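You operate a simulated robot arm through the tools that you are given. There is no shell and no other tool. Be economical: measure what you need, move in short steps, check, and stop when the job is done.

You run a simulated two-armed robot. Do the job below in one go: nothing can be reset, and whatever is moved stays where it is left.

JOB
Grain out the seam mark with the pad that the job card names.
Fine: extractor on first, stroke along the grain, dig no hollow; pad back, extractor off.

The check looks at the end state, three seconds after you hand in, the way a careful person would. Anything else that was tipped, shoved, dropped, spilled or broken makes it a failure.

ROBOT AND FRAMES
Two 7-joint arms with two-finger parallel grippers on one trunk, hanging from a carriage that runs on a gantry, over the field with the corners [-0.553, -1.796], [0.727, -1.803], [0.74, 0.497], [-0.54, 0.504] (x, y) and turns from -5.219 to 6.789 rad about z. Base frame: it is fixed where the carriage stands at the start and does not move with it; the origin is on the floor, on the carriage's upright axis, x ahead of it, y to its left, z up; the surface under the hand at the start is at about z = 0.859. Units: m, rad, N and s.
The left shoulder is at the start at [0.04, 0.173, 1.541], the right one opposite. With the tool pointing down near the work surface each hand reaches from about 0.1 to 0.62 m from the robot's upright axis, wherever it stands, measured 20 degrees to its own side. Places, roughly: bench extractor switch [0.7, 0.1, 0.8]; nest clamp [0.9, 0.1, 0.9]; seam mark on the shelf panel [0.9, -0.2, 0.9]. Payload 3.43 kg a hand.
The tool frame of a hand sits at the grasp point between the pads (the TCP): z along the fingers, y along the line on which they close. The tips reach 0.03 m beyond it. The gripper opens to 0.094 m. The fingers are 0.028 m wide and 0.01 m thick; the gripper's body (0.05 by 0.096 m) begins 0.055 m behind the TCP.
Orientation is told as [roll, pitch, yaw] about the base's x, y, z axes, in that order, counted from this pose: with the fingers straight down and closing along the base's y, the tool's x points along the base's -x, its y along +y and its z along -z.

CONTROLS
- The arms move only by the tool nudge_tool. It takes "left_moves", "right_moves" or both (then of equal length, played together; a hand with none holds still); each is a list of rows, each a list of 7 numbers: the shift along the tool's x, y, z in mm, then the turn, a rotation vector about the tool's x, y, z in rad, then the finger opening in mm, from 0 to 94. In form: [[tx, ty, tz, wx, wy, wz, gripper], ...]. A call has 1 to 12 rows; each row is the pose to reach, as a shift and turn from the pose commanded when the call began, along the tool's axes at that moment. Each row takes 0.2 s and may step no farther than 0.05 m and 0.15 rad from the row before; otherwise, or with a gripper value out of range, the whole call is refused. A pose out of reach is approached as far as the arm can. The call stops where the force on the tool passes 40 N (or 10 N more than at its start, if that is more) or the arm is blocked; 0.2 s more then pass. Each finger travels about 0.072 m/s and halts on what it meets, pressing with about 20 N; the grip force reading is that of the motor and also rises with nothing between the fingers. The clock runs only during rows and for 0.2 s after the last one: add rows that repeat a pose to give the fingers time. The reply holds the time, the measured pose of the TCP, the force on the tool along the base axes, the opening and the grip force, in the units named above and with some noise, with the torque about the TCP (base axes, N m) and any sound that the robot's microphone picked up.
- Cameras (640 x 400 px; columns grow to the right, rows downward): "scene" is now at [0.2197, -0.0119, 1.8118]; the picture's right is [-0.16, -0.99, 0.00], its down [-0.88, 0.14, -0.45] and it looks along [0.44, -0.07, -0.89] (base axes); focal length 277 px, centre (320, 200). "left" rides on the left gripper at [0.076, -0.014, -0.103] in its tool frame; the picture's right is [0.18, 0.98, 0.00], its down [-0.75, 0.14, -0.64] and it looks along [-0.63, 0.12, 0.77] (tool axes); focal length 243 px, centre (320, 200). "right" rides on the right gripper at [0.076, 0.014, -0.103] in its tool frame; the picture's right is [-0.18, 0.98, 0.00], its down [-0.75, -0.14, -0.64] and it looks along [-0.63, -0.12, 0.77] (tool axes); focal length 243 px, centre (320, 200). There is no depth. A picture from a camera that has moved, and an enlarged one, comes with that camera's place and axes in the base frame and with its lens.
- capture(camera): a new picture of that camera. No time passes.
- slide_trunk(by): slides the trunk up (or, below 0, down) by that many m; the arms and the scene camera ride with it, the base frame stays. It gives what a move gives, with no picture.
- drive_base(legs): drives the robot by 1 to 6 legs, each [ahead, left, turn to the left] in m, m and rad, along the robot's own axes; the way and the turn of a leg run together, so that a leg with both is an arc; at most 1.5 m and 3.142 rad a leg. The arms and the cameras ride along, it lands a little off, and it stops where it bumps. It keeps to its track: a leg is cut to what the track allows. It gives what a move gives.
- aim_head(pan, tilt): turns the head with the scene camera to pan (to the left, within 1.501 rad either way) and tilt (down, from -0.506 to 1.204), counted from straight ahead of the robot. It gives what a move gives.
- close_up(camera, box): a new picture of the part [left, top, right, bottom] of that camera's present view, enlarged. No time passes.
- close_job(): hands the job in; it is judged then, once.

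Go step by step. Nothing tells you exact positions but the pictures and the camera data: compare them with the known pose of the tool, close in by small moves and look again before you grip or let go. The budget is 120 turns and 88 pictures, counting those below and the enlarged ones. Unless the task says otherwise, let go and move clear before handing in, and close with one line.

The tools are called by a JSON object that holds its "op" and its "data". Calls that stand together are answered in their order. nudge_tool: Moves the arms, as the interface text tells. Its arguments: {"type":"object","properties":{"left_moves":{"type":"array"},"right_moves":{"type":"array"}},"required":[]} The other tools are called the same way: slide_trunk (by) slides the trunk up or down; drive_base (legs) drives the base; aim_head (pan, tilt) turns the head that bears the scene camera; capture (camera) takes a picture; close_up (camera, box) takes an enlarged picture of a part of a camera's view; close_job () hands the job in.

At the start:

```text
t: 0.0
left_eef_pos: [0.515, 0.1948, 1.1381]
left_ee_rot: [-0.012, -0.1, 0.017]
left_force: [79.2, -96.0, -267.5]
left_wrist_torque: [12.15, -17.16, 9.85]
left_width: 0.0938
left_grip_force: 0.1
right_eef_pos: [0.626, -0.237, 1.2062]
right_ee_rot: [-0.015, -0.157, 0.003]
right_force: [109.6, 12.2, -260.6]
right_wrist_torque: [-3.76, -14.9, -2.31]
right_width: 0.0941
right_grip_force: 0.0
trunk travel left (down, up): [-0.694, 0.087]
robot x, y, heading: [0.0044, 0.0039, -0.003]
head pan, tilt: [-0.161, 1.108]
```

scene: 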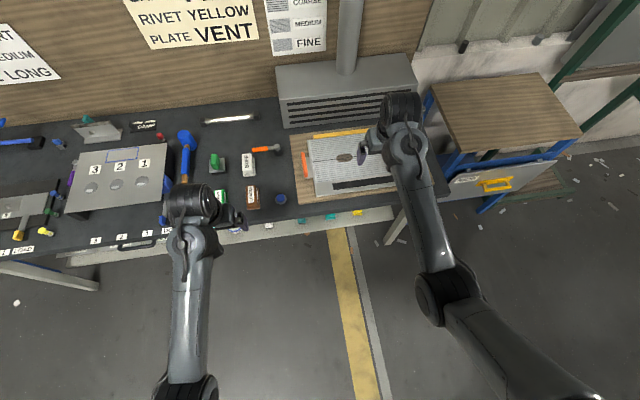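
right: 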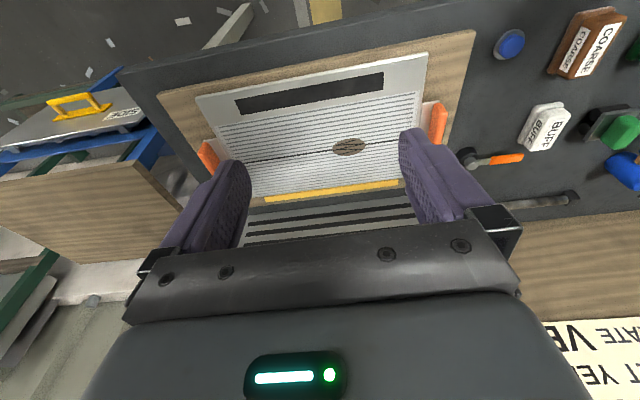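
left: 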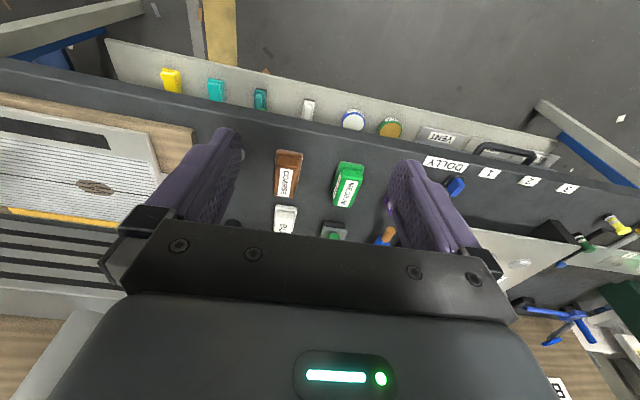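

I see a bench with pads (COARSE, MEDIUM, BUFF, maybe FINE), a panel in a nest, and signs on the wall. I'll look for the job card and the switches first.

{"op": "aim_head", "data": {"pan": 0.0, "tilt": 0.6}}

{"op": "capture", "data": {"camera": "scene"}}

{"op": "close_up", "data": {"camera": "left", "box": [100, 40, 480, 250]}}

```text
t: 0.9
left_eef_pos: [0.5178, 0.1957, 1.1395]
left_ee_rot: [-0.012, -0.113, 0.023]
left_force: [36.7, -48.9, -117.8]
left_wrist_torque: [6.13, -7.57, 5.08]
left_width: 0.0942
left_grip_force: 0.1
right_eef_pos: [0.6288, -0.2382, 1.2081]
right_ee_rot: [-0.017, -0.172, 0.001]
right_force: [51.9, 8.8, -118.9]
right_wrist_torque: [-2.07, -6.76, -1.41]
right_width: 0.0939
right_grip_force: 0.1
trunk travel left (down, up): [-0.694, 0.087]
robot x, y, heading: [-0.0007, 0.001, 0.005]
head pan, tilt: [0.0, 0.6]
```

```text
84 pictures are left
camera scene: at [0.2464, -0.0018, 1.8509], right [0.0, -1.0, 0.0], down [-0.57, 0.0, -0.82], along [0.82, 0.0, -0.57], focal length 277 px, centre (320, 200)
```

scene: 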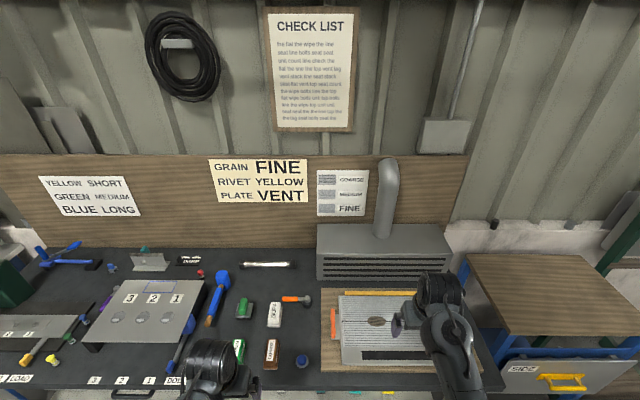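

```text
1.68 times, centred on (290, 145) of left
camera zoom: at [0.4316, 0.1795, 1.2318], right [-0.2, 0.98, -0.03], down [0.67, 0.17, 0.72], along [0.71, 0.13, -0.69], focal length 409 px, centre (370, 293)
```

zoom: 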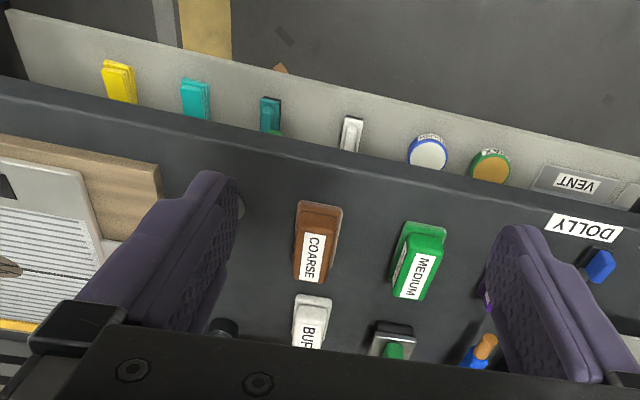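

The card says GRAIN: FINE. I need to identify the fine pad, and the extractor switch.

{"op": "close_up", "data": {"camera": "scene", "box": [200, 250, 360, 390]}}

{"op": "close_up", "data": {"camera": "scene", "box": [0, 230, 240, 390]}}

{"op": "close_up", "data": {"camera": "scene", "box": [200, 140, 400, 240]}}

{"op": "close_up", "data": {"camera": "scene", "box": [300, 210, 600, 400]}}

```text
2.86 times, centred on (280, 320) of scene
camera zoom: at [0.2464, -0.0018, 1.8509], right [0.0, -1.0, 0.0], down [-0.57, 0.0, -0.82], along [0.82, 0.0, -0.57], focal length 792 px, centre (434, -143)
```

zoom: 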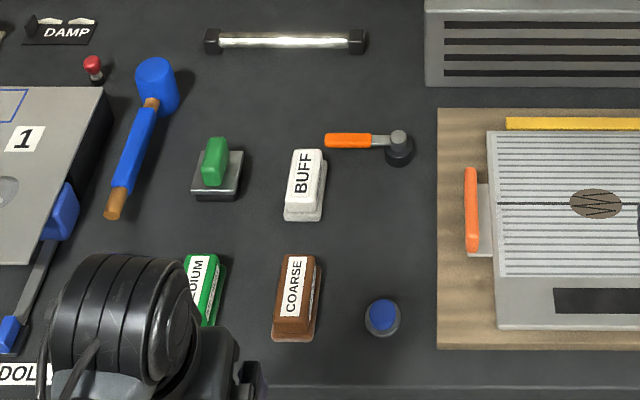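

```text
2.50 times, centred on (120, 310) of scene
camera zoom: at [0.2464, -0.0018, 1.8509], right [0.0, -1.0, 0.0], down [-0.57, 0.0, -0.82], along [0.82, 0.0, -0.57], focal length 693 px, centre (820, -75)
```

zoom: 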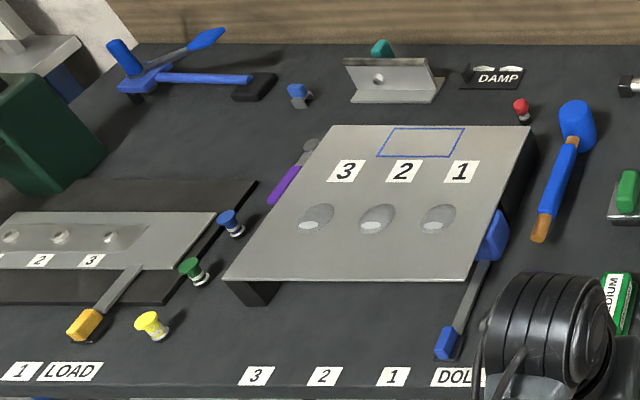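

```text
3.20 times, centred on (300, 190) of scene
camera zoom: at [0.2464, -0.0018, 1.8509], right [0.0, -1.0, 0.0], down [-0.57, 0.0, -0.82], along [0.82, 0.0, -0.57], focal length 887 px, centre (384, 232)
```

zoom: 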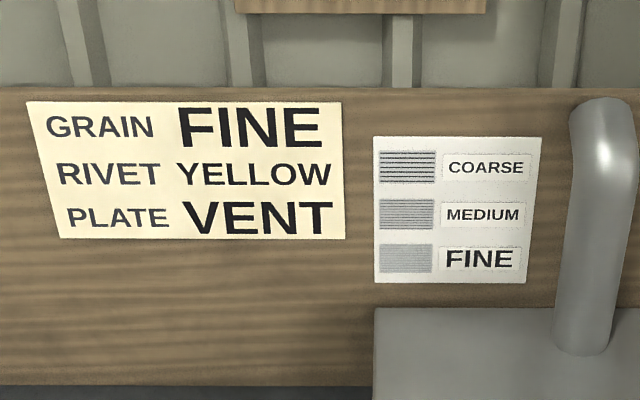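

```text
2.11 times, centred on (450, 305) of scene
camera zoom: at [0.2464, -0.0018, 1.8509], right [0.0, -1.0, 0.0], down [-0.57, 0.0, -0.82], along [0.82, 0.0, -0.57], focal length 584 px, centre (46, -21)
```

zoom: 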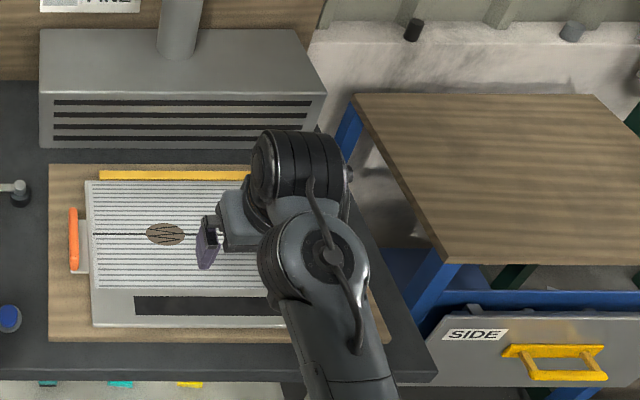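

The fine pad isn't obvious yet. I'll zoom into the fascia switches, the clamp and the area on the bench left of the nest.

{"op": "close_up", "data": {"camera": "left", "box": [140, 50, 300, 150]}}

{"op": "close_up", "data": {"camera": "left", "box": [280, 80, 480, 205]}}

{"op": "close_up", "data": {"camera": "right", "box": [400, 0, 640, 230]}}

{"op": "close_up", "data": {"camera": "right", "box": [180, 40, 460, 240]}}

```text
4.00 times, centred on (220, 100) of left
camera zoom: at [0.4316, 0.1795, 1.2318], right [-0.2, 0.98, -0.03], down [0.67, 0.17, 0.72], along [0.71, 0.13, -0.69], focal length 970 px, centre (720, 600)
```

zoom: 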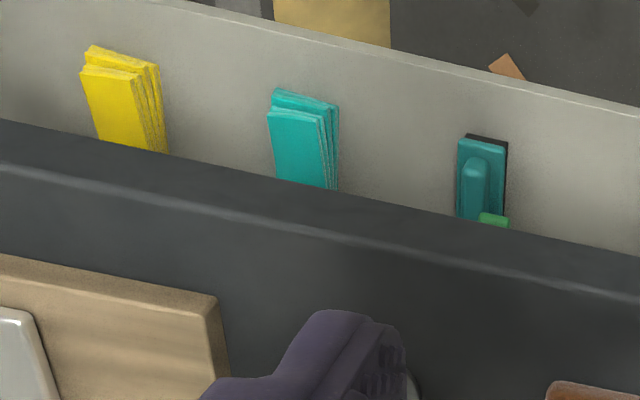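

```text
3.20 times, centred on (380, 142) of left
camera zoom: at [0.4316, 0.1795, 1.2318], right [-0.2, 0.98, -0.03], down [0.67, 0.17, 0.72], along [0.71, 0.13, -0.69], focal length 776 px, centre (128, 384)
```

zoom: 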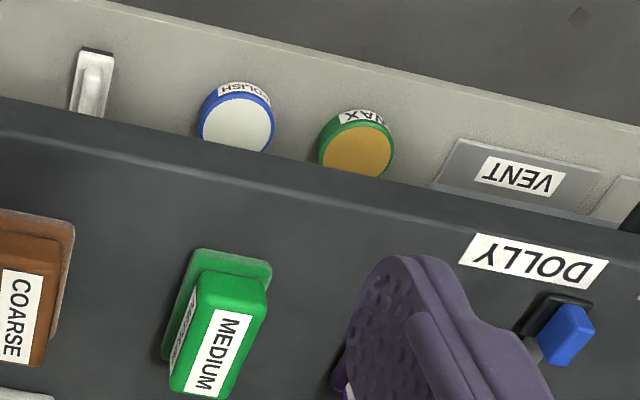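

```text
1.74 times, centred on (520, 115) of right
camera zoom: at [0.5375, -0.2224, 1.2964], right [0.18, 0.98, 0.02], down [0.63, -0.13, 0.76], along [0.75, -0.13, -0.65], focal length 422 px, centre (-28, 348)
```

zoom: 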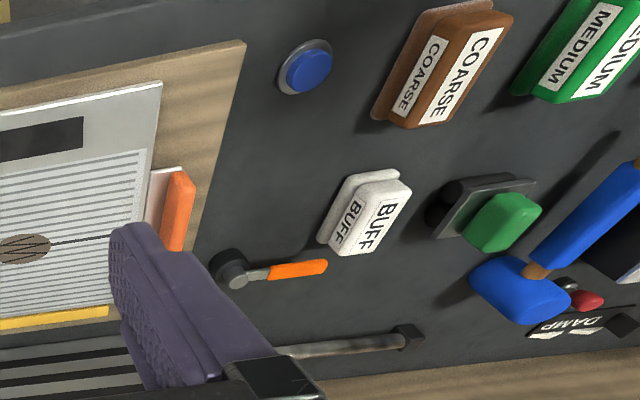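

```text
2.00 times, centred on (320, 140) of right
camera zoom: at [0.5375, -0.2224, 1.2964], right [0.18, 0.98, 0.02], down [0.63, -0.13, 0.76], along [0.75, -0.13, -0.65], focal length 485 px, centre (320, 320)
```

zoom: 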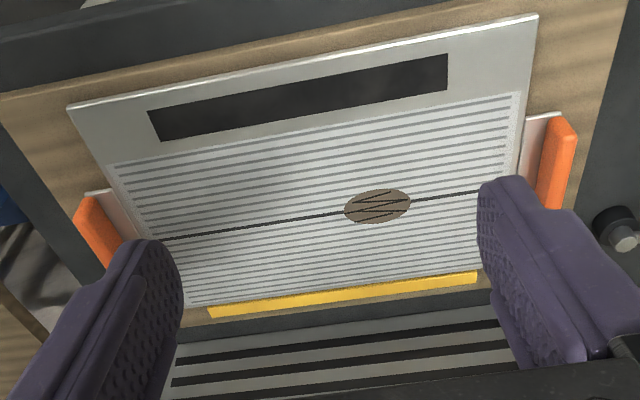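

I need a front view of the fascia and a view of the bench unobstructed by the arms, so I back the carriage off.

{"op": "drive_base", "data": {"legs": [[-0.45, 0, 0]]}}

{"op": "aim_head", "data": {"pan": 0.0, "tilt": 0.75}}

{"op": "capture", "data": {"camera": "scene"}}

{"op": "capture", "data": {"camera": "left"}}

```text
t: 3.6
left_eef_pos: [0.0805, 0.1931, 1.1374]
left_ee_rot: [-0.011, -0.112, 0.019]
left_force: [37.3, -45.3, -118.8]
left_wrist_torque: [5.68, -7.74, 4.78]
left_width: 0.094
left_grip_force: 0.1
right_eef_pos: [0.1897, -0.2402, 1.2075]
right_ee_rot: [-0.015, -0.171, -0.004]
right_force: [51.5, 3.1, -118.4]
right_wrist_torque: [-1.42, -6.79, -0.74]
right_width: 0.0941
right_grip_force: 0.0
trunk travel left (down, up): [-0.694, 0.087]
robot x, y, heading: [-0.4366, 0.0023, -0.006]
head pan, tilt: [0.0, 0.6]
```

```text
t: 4.3
left_eef_pos: [0.0811, 0.1941, 1.1388]
left_ee_rot: [-0.013, -0.118, 0.02]
left_force: [19.1, -28.3, -59.0]
left_wrist_torque: [3.4, -3.78, 2.88]
left_width: 0.0939
left_grip_force: 0.0
right_eef_pos: [0.1906, -0.2402, 1.2089]
right_ee_rot: [-0.019, -0.177, -0.003]
right_force: [26.5, 2.5, -60.6]
right_wrist_torque: [-0.86, -3.47, -0.54]
right_width: 0.0941
right_grip_force: 0.1
trunk travel left (down, up): [-0.694, 0.087]
robot x, y, heading: [-0.4374, 0.0013, -0.011]
head pan, tilt: [0.0, 0.75]
```

```text
74 pictures are left
camera scene: at [-0.197, -0.0019, 1.8381], right [-0.01, -1.0, 0.0], down [-0.68, 0.0, -0.73], along [0.73, 0.0, -0.68], focal length 277 px, centre (320, 200)
```

scene: 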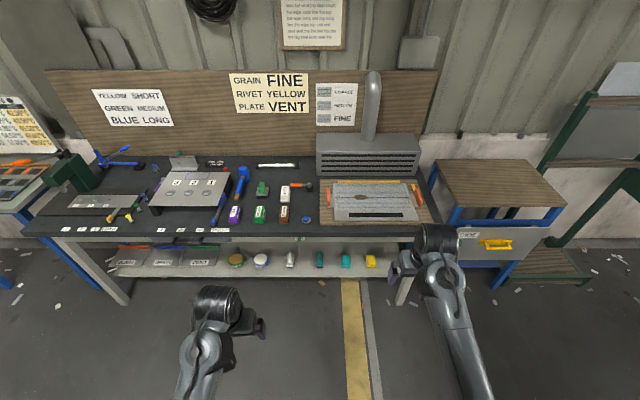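

```text
73 pictures are left
camera left: at [-0.0048, 0.1782, 1.2315], right [-0.2, 0.98, -0.03], down [0.67, 0.16, 0.72], along [0.71, 0.12, -0.69], focal length 243 px, centre (320, 200)
```

left: 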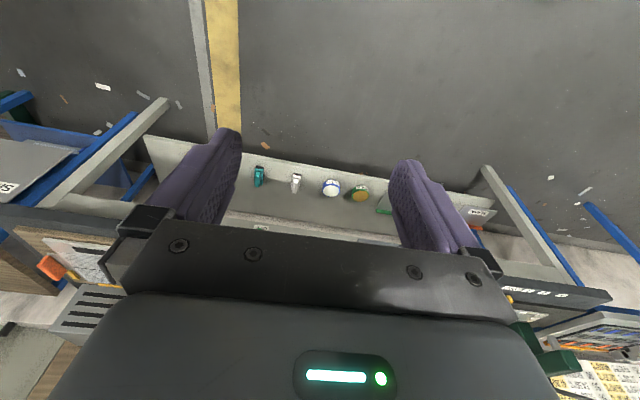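

The purple pad beside MEDIUM is now revealed, and the "fascia" is a lower shelf. I zoom in.

{"op": "close_up", "data": {"camera": "scene", "box": [210, 150, 330, 240]}}

{"op": "close_up", "data": {"camera": "scene", "box": [220, 215, 420, 285]}}

{"op": "close_up", "data": {"camera": "scene", "box": [300, 160, 440, 250]}}

```text
4.44 times, centred on (270, 195) of scene
camera zoom: at [-0.197, -0.0019, 1.8381], right [-0.01, -1.0, 0.0], down [-0.68, 0.0, -0.73], along [0.73, 0.0, -0.68], focal length 1232 px, centre (542, 222)
```

zoom: 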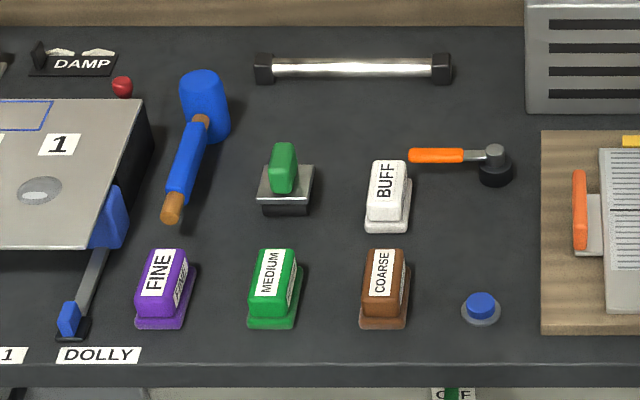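

```text
3.20 times, centred on (320, 250) of scene
camera zoom: at [-0.197, -0.0019, 1.8381], right [-0.01, -1.0, 0.0], down [-0.68, 0.0, -0.73], along [0.73, 0.0, -0.68], focal length 887 px, centre (320, 40)
```

zoom: 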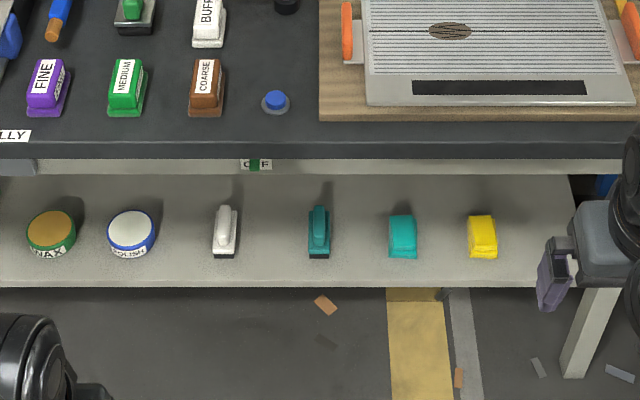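

```text
4.44 times, centred on (370, 205) of scene
camera zoom: at [-0.197, -0.0019, 1.8381], right [-0.01, -1.0, 0.0], down [-0.68, 0.0, -0.73], along [0.73, 0.0, -0.68], focal length 1232 px, centre (98, 178)
```

zoom: 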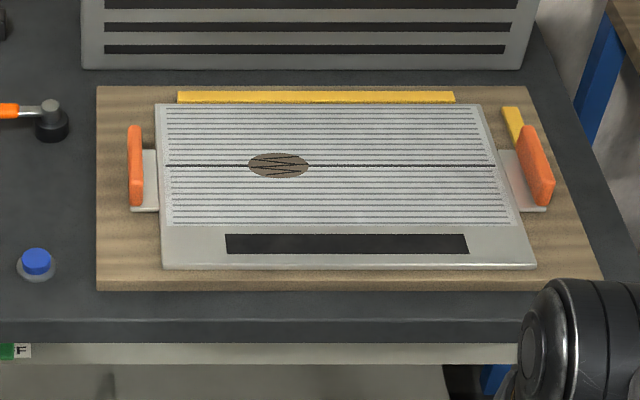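

FINE pad is the purple one, and the extractor switch seems to be the green one on the bench's front rail, reading "OFF". I lower the trunk to see it straight on.

{"op": "slide_trunk", "data": {"by": -0.55}}

{"op": "aim_head", "data": {"pan": 0.0, "tilt": 0.4}}

{"op": "capture", "data": {"camera": "scene"}}

```text
refused: -0.55 is not a number from -0.4 to 0.4
```

```text
t: 5.1
left_eef_pos: [0.0817, 0.1931, 1.1391]
left_ee_rot: [-0.013, -0.116, 0.019]
left_force: [20.1, -27.4, -62.5]
left_wrist_torque: [3.36, -4.04, 2.87]
left_width: 0.094
left_grip_force: 0.0
right_eef_pos: [0.1902, -0.2396, 1.2084]
right_ee_rot: [-0.017, -0.177, -0.003]
right_force: [26.9, 3.4, -60.2]
right_wrist_torque: [-0.89, -3.45, -0.53]
right_width: 0.0943
right_grip_force: 0.0
trunk travel left (down, up): [-0.694, 0.087]
robot x, y, heading: [-0.4399, 0.002, -0.003]
head pan, tilt: [0.0, 0.4]
```

```text
69 pictures are left
camera scene: at [-0.1872, -0.002, 1.8691], right [-0.01, -1.0, 0.0], down [-0.39, 0.0, -0.92], along [0.92, 0.0, -0.39], focal length 277 px, centre (320, 200)
```

scene: 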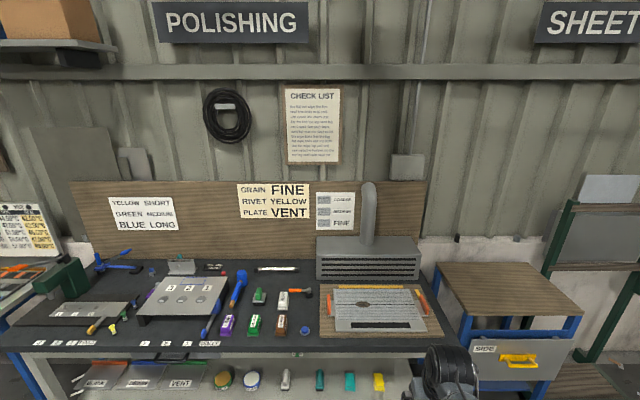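

{"op": "slide_trunk", "data": {"by": -0.4}}

{"op": "close_up", "data": {"camera": "scene", "box": [210, 180, 450, 330]}}

```text
t: 9.0
left_eef_pos: [0.0823, 0.1938, 0.7395]
left_ee_rot: [-0.014, -0.116, 0.018]
left_force: [19.7, -23.9, -63.2]
left_wrist_torque: [2.96, -4.03, 2.5]
left_width: 0.0941
left_grip_force: 0.0
right_eef_pos: [0.1923, -0.2399, 0.8087]
right_ee_rot: [-0.018, -0.178, -0.003]
right_force: [26.4, 2.3, -61.5]
right_wrist_torque: [-0.76, -3.46, -0.43]
right_width: 0.0939
right_grip_force: 0.1
trunk travel left (down, up): [-0.294, 0.487]
robot x, y, heading: [-0.4368, 0.0026, -0.007]
head pan, tilt: [0.0, 0.4]
```

```text
2.67 times, centred on (330, 255) of scene
camera zoom: at [-0.1872, -0.002, 1.4692], right [-0.01, -1.0, 0.0], down [-0.39, 0.0, -0.92], along [0.92, 0.0, -0.39], focal length 739 px, centre (293, 53)
```

zoom: 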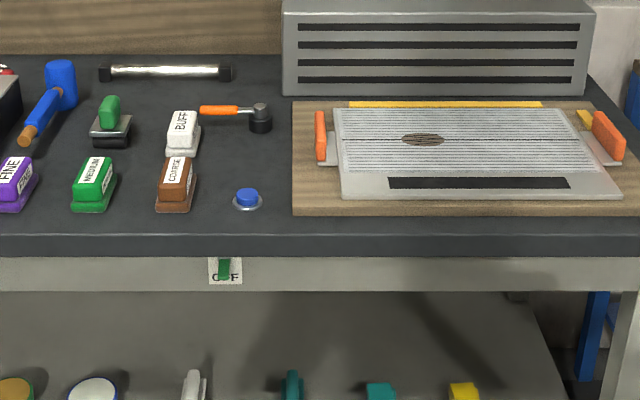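

{"op": "close_up", "data": {"camera": "scene", "box": [274, 266, 322, 296]}}

{"op": "close_up", "data": {"camera": "scene", "box": [280, 205, 380, 267]}}

{"op": "close_up", "data": {"camera": "scene", "box": [360, 205, 460, 267]}}

```text
13.33 times, centred on (298, 281) of scene
camera zoom: at [-0.1872, -0.002, 1.4692], right [-0.01, -1.0, 0.0], down [-0.39, 0.0, -0.92], along [0.92, 0.0, -0.39], focal length 3697 px, centre (613, -880)
```

zoom: 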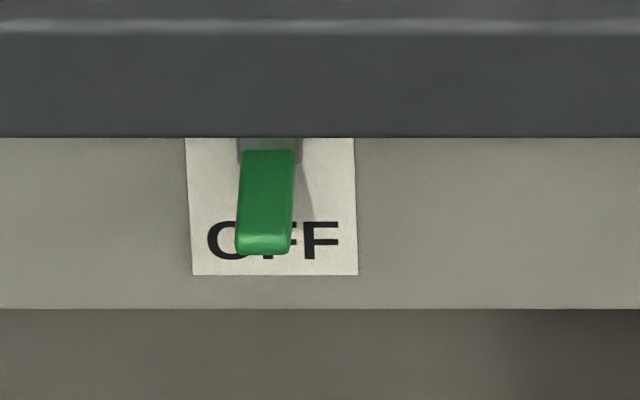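

```text
6.40 times, centred on (330, 236) of scene
camera zoom: at [-0.1872, -0.002, 1.4692], right [-0.01, -1.0, 0.0], down [-0.39, 0.0, -0.92], along [0.92, 0.0, -0.39], focal length 1775 px, centre (256, -30)
```

zoom: 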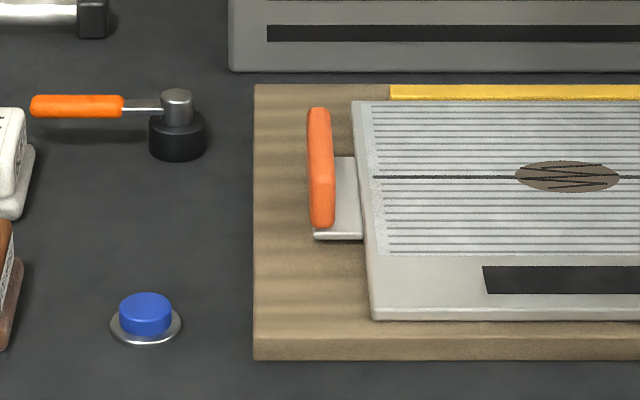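

```text
6.40 times, centred on (410, 236) of scene
camera zoom: at [-0.1872, -0.002, 1.4692], right [-0.01, -1.0, 0.0], down [-0.39, 0.0, -0.92], along [0.92, 0.0, -0.39], focal length 1775 px, centre (-256, -30)
```

zoom: 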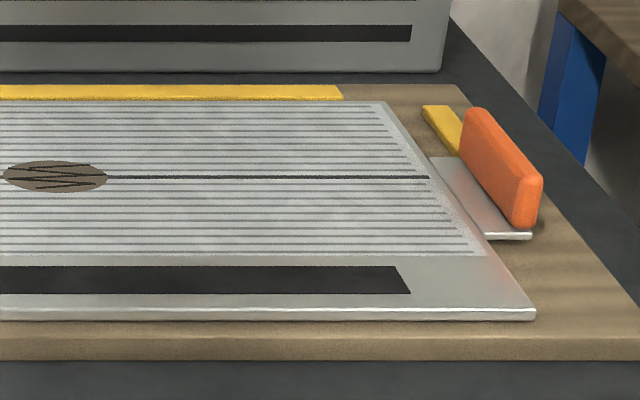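

The switch is a green toggle pointing to OFF under the front edge, about y≈0.095, z≈0.785. I'll raise the trunk a bit to keep the right hand clear and turn the left hand's fingers forward, closed.

{"op": "slide_trunk", "data": {"by": 0.2}}

{"op": "nudge_tool", "data": {"left_moves": [[0, 0, 15, 0, -0.145, 0, 60], [0, 0, 30, 0, -0.29, 0, 30], [0, 0, 45, 0, -0.435, 0, 0], [0, 0, 60, 0, -0.58, 0, 0], [0, 0, 75, 0, -0.725, 0, 0], [0, 0, 90, 0, -0.87, 0, 0], [0, 0, 105, 0, -1.015, 0, 0], [0, 0, 120, 0, -1.16, 0, 0], [0, 0, 135, 0, -1.305, 0, 0], [0, 0, 150, 0, -1.45, 0, 0]]}}

{"op": "capture", "data": {"camera": "left"}}

```text
t: 11.1
left_eef_pos: [0.082, 0.1929, 0.9378]
left_ee_rot: [-0.013, -0.117, 0.016]
left_force: [20.4, -23.5, -62.5]
left_wrist_torque: [2.93, -4.04, 2.43]
left_width: 0.0938
left_grip_force: 0.0
right_eef_pos: [0.1907, -0.2401, 1.0086]
right_ee_rot: [-0.018, -0.175, -0.003]
right_force: [27.0, 1.1, -60.4]
right_wrist_torque: [-0.73, -3.47, -0.42]
right_width: 0.094
right_grip_force: 0.0
trunk travel left (down, up): [-0.494, 0.287]
robot x, y, heading: [-0.4423, -0.0002, -0.004]
head pan, tilt: [0.0, 0.4]
```

```text
t: 13.3
left_eef_pos: [0.0994, 0.1901, 0.7901]
left_ee_rot: [-1.099, -1.555, 1.113]
left_force: [-0.1, -0.3, -0.2]
left_wrist_torque: [0.01, -0.04, 0.0]
left_width: 0.0
left_grip_force: 19.5
right_eef_pos: [0.1914, -0.2393, 1.0085]
right_ee_rot: [-0.017, -0.177, -0.005]
right_force: [27.2, 1.3, -60.3]
right_wrist_torque: [-0.74, -3.43, -0.43]
right_width: 0.0938
right_grip_force: 0.0
trunk travel left (down, up): [-0.494, 0.287]
robot x, y, heading: [-0.4354, 0.0036, -0.007]
head pan, tilt: [0.0, 0.4]
```

```text
64 pictures are left
camera left: at [-0.0034, 0.1726, 0.7147], right [-0.02, 0.98, -0.2], down [-0.64, 0.14, 0.76], along [0.77, 0.14, 0.62], focal length 243 px, centre (320, 200)
```

left: 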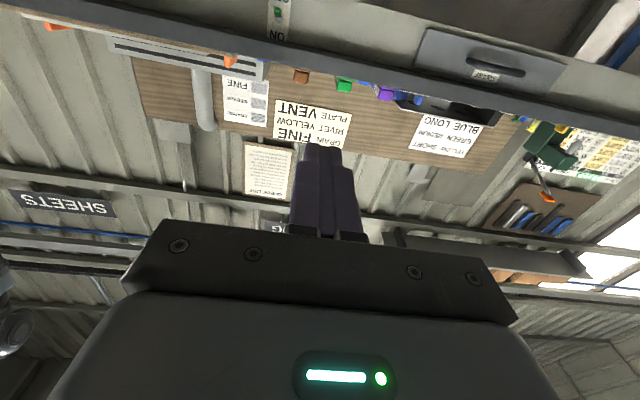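

ON is printed above the lever, OFF below, so the lever flips up. I zoom for triangulation.

{"op": "close_up", "data": {"camera": "left", "box": [240, 0, 320, 50]}}

{"op": "close_up", "data": {"camera": "scene", "box": [274, 290, 322, 320]}}

```text
8.00 times, centred on (280, 25) of left
camera zoom: at [-0.0034, 0.1726, 0.7147], right [-0.02, 0.98, -0.2], down [-0.64, 0.14, 0.76], along [0.77, 0.14, 0.62], focal length 1941 px, centre (640, 1600)
```

zoom: 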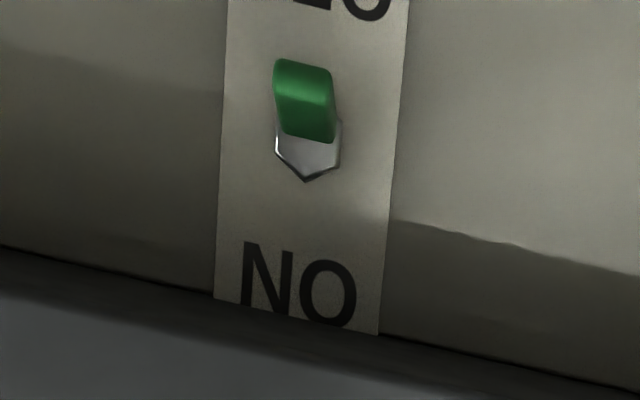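

```text
13.33 times, centred on (298, 305) of scene
camera zoom: at [-0.187, -0.0022, 1.6693], right [-0.01, -1.0, 0.0], down [-0.39, 0.0, -0.92], along [0.92, -0.01, -0.39], focal length 3697 px, centre (613, -1200)
```

zoom: 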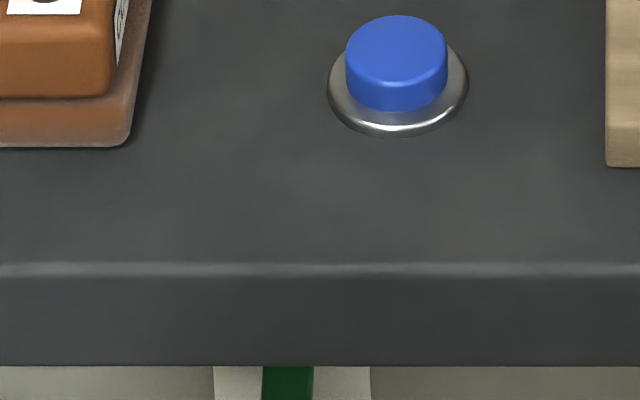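

I put the lever tip at about (0.675, 0.099, 0.747) with its pivot at (0.70, 0.10, 0.766). I drive in, then bring the fingertips under the lever.

{"op": "drive_base", "data": {"legs": [[0.44, 0, 0]]}}

{"op": "nudge_tool", "data": {"left_moves": [[38, -45, 0, 0, 0, 0, 0], [78, -90, 0, 0, 0, 0, 0], [78, -90, 0, 0, 0, 0, 0]]}}

{"op": "capture", "data": {"camera": "left"}}

```text
t: 16.0
left_eef_pos: [0.5324, 0.1903, 0.7907]
left_ee_rot: [-0.992, -1.557, 1.011]
left_force: [-1.0, 0.1, 0.9]
left_wrist_torque: [0.04, 0.01, 0.04]
left_width: 0.0001
left_grip_force: 20.3
right_eef_pos: [0.6265, -0.2408, 1.0075]
right_ee_rot: [-0.016, -0.177, -0.001]
right_force: [26.2, 1.6, -60.3]
right_wrist_torque: [-0.75, -3.47, -0.41]
right_width: 0.094
right_grip_force: 0.0
trunk travel left (down, up): [-0.494, 0.287]
robot x, y, heading: [-0.0047, -0.0023, -0.005]
head pan, tilt: [0.0, 0.4]
```

```text
refused: row 1 steps farther than a row can; nothing moved
```

```text
61 pictures are left
camera left: at [0.4309, 0.1727, 0.7147], right [-0.02, 0.98, -0.2], down [-0.64, 0.14, 0.76], along [0.77, 0.14, 0.62], focal length 243 px, centre (320, 200)
```

left: 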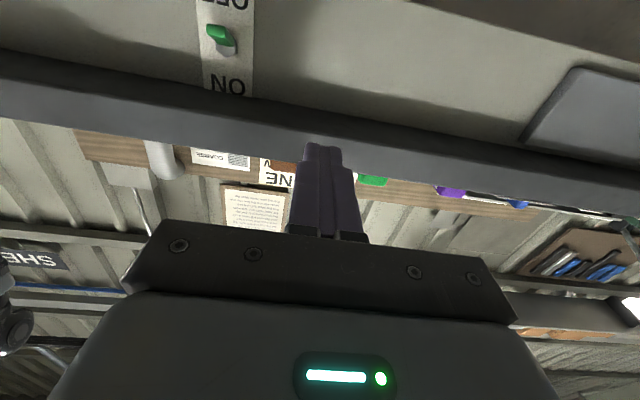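

{"op": "nudge_tool", "data": {"left_moves": [[25, -30, 0, 0, 0, 0, 0], [50, -60, 0, 0, 0, 0, 0], [76, -90, 0, 0, 0, 0, 0], [76, -90, 40, 0, 0, 0, 0], [76, -90, 80, 0, 0, 0, 0]]}}

{"op": "capture", "data": {"camera": "left"}}

```text
t: 17.2
left_eef_pos: [0.5571, 0.099, 0.7372]
left_ee_rot: [-1.103, -1.557, 1.122]
left_force: [-0.3, 0.1, -0.3]
left_wrist_torque: [-0.01, 0.03, 0.01]
left_width: 0.0
left_grip_force: 19.5
left hand out of reach, approached as far as the arm can: row 3, 4, 5
right_eef_pos: [0.6275, -0.2404, 1.0085]
right_ee_rot: [-0.017, -0.178, 0.0]
right_force: [18.4, 1.5, -40.3]
right_wrist_torque: [-0.57, -2.27, -0.35]
right_width: 0.0943
right_grip_force: 0.2
trunk travel left (down, up): [-0.494, 0.287]
robot x, y, heading: [-0.004, -0.0004, -0.007]
head pan, tilt: [0.0, 0.4]
```

```text
60 pictures are left
camera left: at [0.4551, 0.0816, 0.6612], right [-0.02, 0.98, -0.2], down [-0.64, 0.14, 0.76], along [0.77, 0.14, 0.62], focal length 243 px, centre (320, 200)
```

left: 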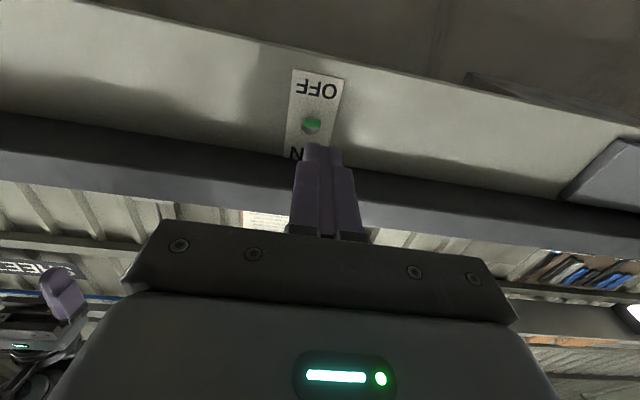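

The left arm ran out of downward reach. I'll lift and retract the right hand, then lower the trunk a little.

{"op": "nudge_tool", "data": {"right_moves": [[20, 0, -40, 0, 0, 0, 94], [40, 0, -80, 0, 0, 0, 94], [60, 0, -120, 0, 0, 0, 94], [80, 0, -160, 0, 0, 0, 94], [100, 0, -200, 0, 0, 0, 94]], "left_moves": [[0, 0, -15, 0, 0, 0, 0], [0, 0, -30, 0, 0, 0, 0], [0, 0, -45, 0, 0, 0, 0], [0, 0, -60, 0, 0, 0, 0], [0, 0, -80, 0, 0, 0, 0]]}}

{"op": "slide_trunk", "data": {"by": -0.12}}

```text
t: 17.4
left_eef_pos: [0.5539, 0.1001, 0.7354]
left_ee_rot: [-0.831, -1.555, 0.852]
left_force: [0.4, 0.3, 0.6]
left_wrist_torque: [0.01, 0.01, -0.02]
left_width: 0.0001
left_grip_force: 20.0
right_eef_pos: [0.6259, -0.2412, 1.0095]
right_ee_rot: [-0.017, -0.186, 0.0]
right_force: [13.5, 0.1, -21.7]
right_wrist_torque: [-0.23, -0.8, -0.15]
right_width: 0.0938
right_grip_force: 0.1
trunk travel left (down, up): [-0.494, 0.287]
robot x, y, heading: [-0.0022, -0.001, -0.003]
head pan, tilt: [0.0, 0.4]
stopped in row 1 (right hand): the force on the tool passed its limit at 107 N (the readings are from after the stop); the commanded pose is now the measured one
```

```text
t: 18.2
left_eef_pos: [0.5539, 0.0999, 0.6853]
left_ee_rot: [-0.785, -1.556, 0.805]
left_force: [0.4, 1.1, -0.2]
left_wrist_torque: [-0.01, -0.02, -0.02]
left_width: 0.0002
left_grip_force: 19.6
right_eef_pos: [0.6256, -0.2406, 0.96]
right_ee_rot: [-0.016, -0.188, 0.001]
right_force: [9.6, -0.4, -15.5]
right_wrist_torque: [-0.12, -0.58, -0.07]
right_width: 0.0939
right_grip_force: 0.1
trunk travel left (down, up): [-0.444, 0.337]
robot x, y, heading: [-0.0032, -0.0021, -0.0]
head pan, tilt: [0.0, 0.4]
stopped: the force on the tool passed its limit at 41 N (the readings are from after the stop); the commanded pose is now the measured one
```

The forces were leftover preload in the right arm, now fading. Lift the right hand again.

{"op": "nudge_tool", "data": {"right_moves": [[10, 0, -30, 0, 0, 0, 94], [20, 0, -60, 0, 0, 0, 94], [30, 0, -90, 0, 0, 0, 94], [50, 0, -120, 0, 0, 0, 94], [70, 0, -150, 0, 0, 0, 94]]}}

{"op": "slide_trunk", "data": {"by": -0.07}}

```text
t: 18.5
left_eef_pos: [0.5558, 0.0996, 0.6859]
left_ee_rot: [-0.851, -1.556, 0.872]
left_force: [0.2, 0.5, -0.6]
left_wrist_torque: [0.01, 0.0, -0.04]
left_width: 0.0001
left_grip_force: 20.2
right_eef_pos: [0.6275, -0.2405, 0.9646]
right_ee_rot: [-0.018, -0.197, 0.003]
right_force: [12.0, 0.1, -18.1]
right_wrist_torque: [-0.19, -0.57, -0.17]
right_width: 0.0942
right_grip_force: 0.0
trunk travel left (down, up): [-0.444, 0.337]
robot x, y, heading: [-0.0031, -0.0012, -0.006]
head pan, tilt: [0.0, 0.4]
stopped in row 1 (right hand): the force on the tool passed its limit at 92 N (the readings are from after the stop); the commanded pose is now the measured one
```

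```text
t: 19.6
left_eef_pos: [0.5544, 0.1011, 0.616]
left_ee_rot: [-0.861, -1.555, 0.881]
left_force: [-1.0, -0.5, 0.6]
left_wrist_torque: [0.01, -0.01, 0.01]
left_width: 0.0
left_grip_force: 20.3
right_eef_pos: [0.6275, -0.2404, 0.8947]
right_ee_rot: [-0.019, -0.195, 0.002]
right_force: [17.8, 1.4, -36.1]
right_wrist_torque: [-0.47, -2.01, -0.34]
right_width: 0.0938
right_grip_force: 0.1
trunk travel left (down, up): [-0.374, 0.407]
robot x, y, heading: [-0.0042, -0.0019, -0.003]
head pan, tilt: [0.0, 0.4]
```

The right hand came down too close to the bench; raise the trunk again right away, then pull the right hand inward slowly.

{"op": "slide_trunk", "data": {"by": 0.12}}

{"op": "nudge_tool", "data": {"right_moves": [[8, 0, -2, 0, 0, 0, 94], [16, 0, -4, 0, 0, 0, 94], [24, 0, -6, 0, 0, 0, 94], [34, 0, -8, 0, 0, 0, 94]]}}

{"op": "capture", "data": {"camera": "scene"}}

```text
t: 21.1
left_eef_pos: [0.554, 0.1005, 0.7353]
left_ee_rot: [-0.84, -1.555, 0.86]
left_force: [-0.3, 0.0, -0.3]
left_wrist_torque: [0.0, 0.0, 0.02]
left_width: 0.0002
left_grip_force: 19.7
right_eef_pos: [0.6263, -0.2411, 1.0144]
right_ee_rot: [-0.019, -0.196, 0.002]
right_force: [17.1, 0.3, -37.5]
right_wrist_torque: [-0.45, -2.19, -0.27]
right_width: 0.094
right_grip_force: 0.0
trunk travel left (down, up): [-0.494, 0.287]
robot x, y, heading: [-0.0048, 0.0005, -0.001]
head pan, tilt: [0.0, 0.4]
```

```text
t: 21.4
left_eef_pos: [0.5545, 0.099, 0.7359]
left_ee_rot: [-0.83, -1.555, 0.848]
left_force: [0.2, -0.6, 0.0]
left_wrist_torque: [-0.02, -0.01, -0.03]
left_width: 0.0
left_grip_force: 20.0
right_eef_pos: [0.6245, -0.2411, 1.0146]
right_ee_rot: [-0.02, -0.203, 0.003]
right_force: [12.8, -0.7, -17.4]
right_wrist_torque: [-0.15, -0.62, -0.04]
right_width: 0.094
right_grip_force: 0.0
trunk travel left (down, up): [-0.494, 0.287]
robot x, y, heading: [-0.0031, -0.0029, -0.005]
head pan, tilt: [0.0, 0.4]
stopped in row 1 (right hand): the force on the tool passed its limit at 62 N (the readings are from after the stop); the commanded pose is now the measured one
```

```text
59 pictures are left
camera scene: at [0.2478, -0.0033, 1.6696], right [0.0, -1.0, 0.0], down [-0.39, 0.0, -0.92], along [0.92, 0.0, -0.39], focal length 277 px, centre (320, 200)
```

scene: 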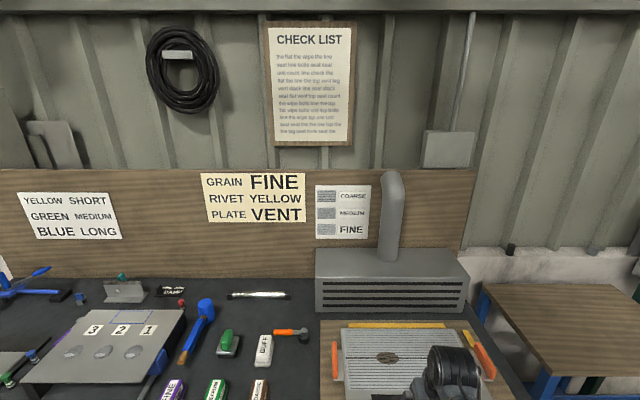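

{"op": "nudge_tool", "data": {"right_moves": [[0, 0, 0, 0, 0, 0, 94], [0, 0, 0, 0, 0, 0, 94], [0, 0, 0, 0, 0, 0, 94], [3, 0, -1, 0, 0, 0, 94], [6, 0, -2, 0, 0, 0, 94], [9, 0, -3, 0, 0, 0, 94], [12, 0, -5, 0, 0, 0, 94], [16, 0, -7, 0, 0, 0, 94], [20, 0, -9, 0, 0, 0, 94], [26, 0, -11, 0, 0, 0, 94]]}}

```text
t: 22.3
left_eef_pos: [0.5539, 0.1, 0.7357]
left_ee_rot: [-0.828, -1.555, 0.845]
left_force: [-0.2, -0.3, -0.2]
left_wrist_torque: [-0.03, 0.05, -0.02]
left_width: 0.0001
left_grip_force: 19.6
right_eef_pos: [0.6254, -0.2402, 1.015]
right_ee_rot: [-0.022, -0.206, 0.002]
right_force: [10.2, 0.0, -15.8]
right_wrist_torque: [-0.11, -0.56, -0.08]
right_width: 0.094
right_grip_force: 0.0
trunk travel left (down, up): [-0.494, 0.287]
robot x, y, heading: [-0.0039, 0.0019, -0.001]
head pan, tilt: [0.0, 0.4]
stopped in row 4 (right hand): the force on the tool passed its limit at 45 N (the readings are from after the stop); the commanded pose is now the measured one
```

{"op": "aim_head", "data": {"pan": -0.4, "tilt": 1.15}}

{"op": "capture", "data": {"camera": "scene"}}

{"op": "capture", "data": {"camera": "right"}}

```text
t: 23.4
left_eef_pos: [0.5552, 0.1005, 0.7343]
left_ee_rot: [-0.842, -1.557, 0.862]
left_force: [0.0, 0.2, 1.1]
left_wrist_torque: [0.03, -0.01, 0.01]
left_width: 0.0003
left_grip_force: 19.3
right_eef_pos: [0.625, -0.2399, 1.0154]
right_ee_rot: [-0.02, -0.204, 0.006]
right_force: [14.9, 1.3, -29.6]
right_wrist_torque: [-0.37, -1.58, -0.26]
right_width: 0.0939
right_grip_force: 0.0
trunk travel left (down, up): [-0.494, 0.287]
robot x, y, heading: [-0.0075, 0.0003, 0.0]
head pan, tilt: [-0.4, 1.15]
```

```text
58 pictures are left
camera scene: at [0.2101, -0.0264, 1.6098], right [-0.39, -0.92, 0.0], down [-0.84, 0.36, -0.41], along [0.38, -0.16, -0.91], focal length 277 px, centre (320, 200)
```

scene: 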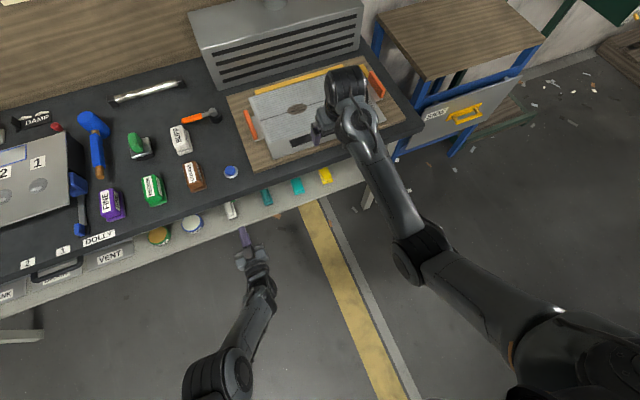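

```text
57 pictures are left
camera right: at [0.5301, -0.2252, 1.1007], right [0.18, 0.98, 0.02], down [0.61, -0.13, 0.78], along [0.77, -0.13, -0.62], focal length 243 px, centre (320, 200)
```

right: 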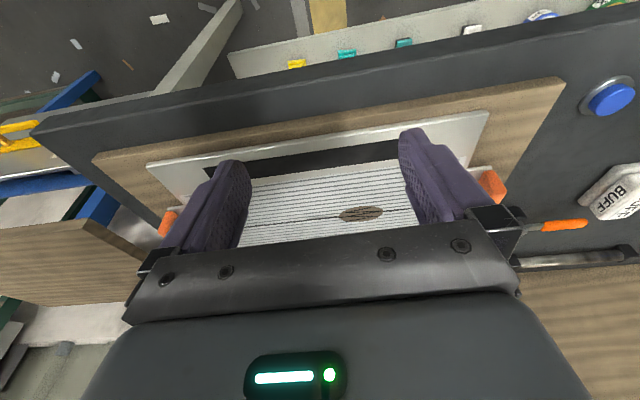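

The right wrist looks like it is against a joint limit; tilting its fingers forward (as worked with the left) should relieve it.

{"op": "nudge_tool", "data": {"right_moves": [[0, 0, 0, 0, -0.1, 0, 94], [0, 0, -5, 0, -0.2, 0, 94], [0, 0, -10, 0, -0.3, 0, 94], [5, 0, -30, 0, -0.4, 0, 94], [10, 0, -60, 0, -0.5, 0, 94], [20, 0, -90, 0, -0.5, 0, 94], [40, 0, -120, 0, -0.5, 0, 94]]}}

```text
t: 25.0
left_eef_pos: [0.5533, 0.0991, 0.735]
left_ee_rot: [-0.821, -1.555, 0.838]
left_force: [-0.2, 0.1, -0.8]
left_wrist_torque: [-0.01, -0.01, -0.01]
left_width: 0.0
left_grip_force: 20.0
right_eef_pos: [0.5599, -0.239, 1.1227]
right_ee_rot: [-0.027, -0.701, 0.017]
right_force: [-0.2, 0.0, -0.1]
right_wrist_torque: [-0.02, -0.02, -0.03]
right_width: 0.0939
right_grip_force: 0.1
trunk travel left (down, up): [-0.494, 0.287]
robot x, y, heading: [-0.0021, -0.0002, -0.006]
head pan, tilt: [-0.4, 1.15]
```

Relieved. Now lower the trunk so the left hand has reach.

{"op": "slide_trunk", "data": {"by": -0.12}}

{"op": "nudge_tool", "data": {"left_moves": [[-30, 0, 0, 0, 0, 0, 0], [-60, 0, 10, 0, 0, 0, 0], [-94, 0, 20, 0, 0, 0, 0], [-94, 0, 50, 0, 0, 0, 0], [-94, 0, 80, 0, 0, 0, 0], [-94, 0, 104, 0, 0, 0, 0]]}}

{"op": "capture", "data": {"camera": "left"}}

```text
t: 26.5
left_eef_pos: [0.5554, 0.0999, 0.6155]
left_ee_rot: [-0.854, -1.555, 0.872]
left_force: [-0.5, -0.6, -0.6]
left_wrist_torque: [-0.03, 0.01, 0.02]
left_width: 0.0001
left_grip_force: 19.9
right_eef_pos: [0.5612, -0.2412, 1.0034]
right_ee_rot: [-0.026, -0.704, 0.017]
right_force: [0.8, -1.3, -0.7]
right_wrist_torque: [0.0, 0.01, 0.04]
right_width: 0.0941
right_grip_force: 0.0
trunk travel left (down, up): [-0.374, 0.407]
robot x, y, heading: [-0.0046, -0.003, 0.001]
head pan, tilt: [-0.4, 1.15]
```

```text
t: 27.9
left_eef_pos: [0.6597, 0.1019, 0.7098]
left_ee_rot: [-0.821, -1.554, 0.84]
left_force: [0.3, -0.1, -0.3]
left_wrist_torque: [-0.01, 0.0, -0.03]
left_width: 0.0
left_grip_force: 20.4
right_eef_pos: [0.5609, -0.2406, 1.0041]
right_ee_rot: [-0.026, -0.703, 0.017]
right_force: [0.0, 0.2, -0.5]
right_wrist_torque: [-0.02, 0.02, -0.02]
right_width: 0.0941
right_grip_force: 0.1
trunk travel left (down, up): [-0.374, 0.407]
robot x, y, heading: [-0.0049, 0.0015, -0.001]
head pan, tilt: [-0.4, 1.15]
```

```text
56 pictures are left
camera left: at [0.5576, 0.0843, 0.6344], right [-0.02, 0.98, -0.2], down [-0.64, 0.14, 0.76], along [0.77, 0.14, 0.62], focal length 243 px, centre (320, 200)
```

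left: 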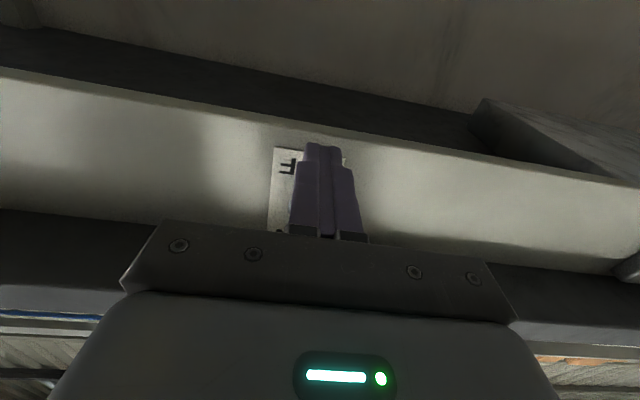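

Fingertips are under the lever. Lift to flip it.

{"op": "nudge_tool", "data": {"left_moves": [[-12, 0, 0, 0, 0, 0, 0], [-24, 0, 0, 0, 0, 0, 0], [-34, 0, 0, 0, 0, 0, 0], [-44, 0, 0, 0, 0, 0, 0], [-54, 0, 0, 0, 0, 0, 0], [-62, 0, 0, 0, 0, 0, 0]]}}

```text
t: 29.3
left_eef_pos: [0.6528, 0.1029, 0.7593]
left_ee_rot: [-0.236, -1.538, 0.254]
left_force: [1.2, -1.0, -38.4]
left_wrist_torque: [0.01, 1.2, -0.05]
left_width: 0.0001
left_grip_force: 20.0
right_eef_pos: [0.5566, -0.2407, 1.0004]
right_ee_rot: [-0.028, -0.698, 0.017]
right_force: [-0.7, 0.0, -0.4]
right_wrist_torque: [0.0, 0.0, -0.02]
right_width: 0.0942
right_grip_force: 0.0
trunk travel left (down, up): [-0.374, 0.407]
robot x, y, heading: [-0.0038, -0.0013, -0.003]
head pan, tilt: [-0.4, 1.15]
```

It presses 38 N; I back down and away and look at what state the lever is in.

{"op": "nudge_tool", "data": {"left_moves": [[15, 0, 0, 0, 0, 0, 0], [30, 0, 0, 0, 0, 0, 0], [30, 0, -40, 0, 0, 0, 0], [30, 0, -80, 0, 0, 0, 0], [45, 0, -110, 0, 0, 0, 0]]}}

{"op": "capture", "data": {"camera": "left"}}

{"op": "close_up", "data": {"camera": "left", "box": [260, 60, 360, 150]}}

```text
t: 30.5
left_eef_pos: [0.5497, 0.1007, 0.7261]
left_ee_rot: [-0.832, -1.555, 0.852]
left_force: [-0.1, 0.3, -0.4]
left_wrist_torque: [0.02, 0.0, -0.02]
left_width: 0.0
left_grip_force: 19.6
right_eef_pos: [0.5582, -0.2399, 1.0027]
right_ee_rot: [-0.026, -0.7, 0.016]
right_force: [-0.4, 1.0, -0.3]
right_wrist_torque: [0.0, -0.03, -0.06]
right_width: 0.094
right_grip_force: 0.0
trunk travel left (down, up): [-0.374, 0.407]
robot x, y, heading: [0.0003, 0.0007, -0.004]
head pan, tilt: [-0.4, 1.15]
```

```text
55 pictures are left
camera left: at [0.4467, 0.0832, 0.6507], right [-0.02, 0.98, -0.2], down [-0.64, 0.14, 0.76], along [0.77, 0.14, 0.62], focal length 243 px, centre (320, 200)
```

left: 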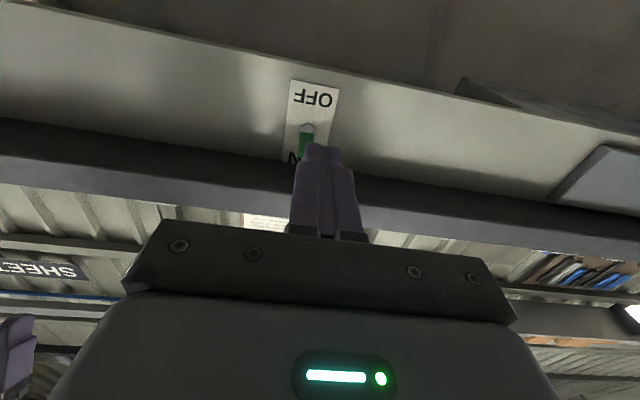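

```text
4.44 times, centred on (310, 105) of left
camera zoom: at [0.4467, 0.0832, 0.6507], right [-0.02, 0.98, -0.2], down [-0.64, 0.14, 0.76], along [0.77, 0.14, 0.62], focal length 1078 px, centre (364, 622)
```

zoom: 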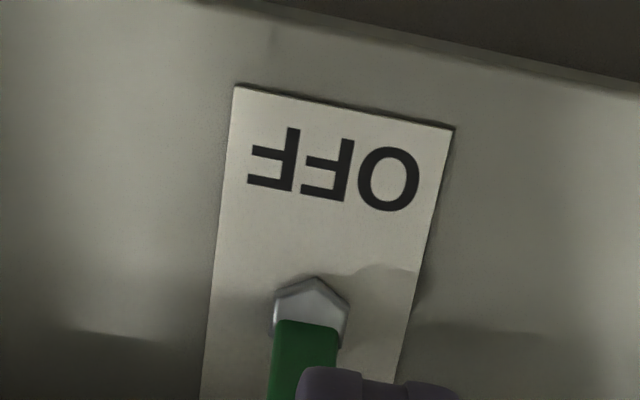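

The lever is up at ON now. Next: retreat, raise the trunk to working height, and turn the left hand down again.

{"op": "nudge_tool", "data": {"left_moves": [[0, 0, -20, 0, 0, 0, 30], [0, 0, -50, 0, 0, 0, 80]], "right_moves": [[30, 0, -20, 0, 0, 0, 94], [60, 0, -40, 0, 0, 0, 94]]}}

{"op": "slide_trunk", "data": {"by": 0.3}}

{"op": "nudge_tool", "data": {"left_moves": [[-10, 0, 0, 0, 0.14, 0, 80], [-20, 0, 0, 0, 0.28, 0, 80], [-40, 0, 0, 0, 0.42, 0, 80], [-60, 0, 0, 0, 0.56, 0, 80], [-80, 0, 0, 0, 0.7, 0, 80], [-100, 0, 0, 0, 0.84, 0, 80], [-120, 0, 0, 0, 0.98, 0, 80], [-130, 0, -20, 0, 1.12, 0, 80], [-130, 0, -50, 0, 1.26, 0, 80]], "right_moves": [[20, 0, -10, 0, 0, 0, 94], [40, 0, -20, 0, 0, 0, 94], [60, 0, -20, 0, 0, 0, 94], [80, 0, -20, 0, 0, 0, 94], [90, 0, -20, 0, 0, 0, 94], [100, 0, -20, 0, 0, 0, 94], [110, 0, -20, 0, 0, 0, 94], [110, 0, -20, 0, 0, 0, 94], [110, 0, -20, 0, 0, 0, 94]]}}

```text
t: 31.1
left_eef_pos: [0.4972, 0.1006, 0.725]
left_ee_rot: [-0.716, -1.556, 0.736]
left_force: [-1.3, 0.2, -0.3]
left_wrist_torque: [0.0, 0.0, -0.01]
left_width: 0.0796
left_grip_force: 0.6
right_eef_pos: [0.4884, -0.2409, 0.995]
right_ee_rot: [-0.026, -0.702, 0.018]
right_force: [-0.3, -0.2, 0.6]
right_wrist_torque: [0.0, -0.01, 0.0]
right_width: 0.0942
right_grip_force: 0.1
trunk travel left (down, up): [-0.374, 0.407]
robot x, y, heading: [-0.0026, -0.0015, -0.006]
head pan, tilt: [-0.4, 1.15]
```

```text
t: 34.1
left_eef_pos: [0.5004, 0.1024, 1.0268]
left_ee_rot: [-0.841, -1.556, 0.857]
left_force: [0.2, 1.1, -0.2]
left_wrist_torque: [-0.01, -0.04, 0.01]
left_width: 0.0799
left_grip_force: 0.0
right_eef_pos: [0.4915, -0.2413, 1.2951]
right_ee_rot: [-0.025, -0.703, 0.018]
right_force: [0.2, -0.2, 0.1]
right_wrist_torque: [0.01, 0.02, 0.01]
right_width: 0.0941
right_grip_force: 0.0
trunk travel left (down, up): [-0.674, 0.107]
robot x, y, heading: [-0.004, 0.0021, -0.006]
head pan, tilt: [-0.4, 1.15]
```

```text
t: 35.9
left_eef_pos: [0.4915, 0.1969, 1.0919]
left_ee_rot: [0.208, -0.462, -0.048]
left_force: [0.6, -0.4, 0.2]
left_wrist_torque: [0.01, -0.04, 0.03]
left_width: 0.08
left_grip_force: 0.0
left hand out of reach, approached as far as the arm can: row 8
right_eef_pos: [0.4068, -0.238, 1.252]
right_ee_rot: [-0.027, -0.702, 0.016]
right_force: [-0.9, 0.2, -0.6]
right_wrist_torque: [-0.01, -0.02, -0.02]
right_width: 0.094
right_grip_force: 0.1
right hand out of reach, approached as far as the arm can: row 6, 7, 8
trunk travel left (down, up): [-0.674, 0.107]
robot x, y, heading: [-0.0004, -0.0003, 0.003]
head pan, tilt: [-0.4, 1.15]
stopped in row 8 (left hand): the arm was blocked; the commanded pose is now the measured one
```

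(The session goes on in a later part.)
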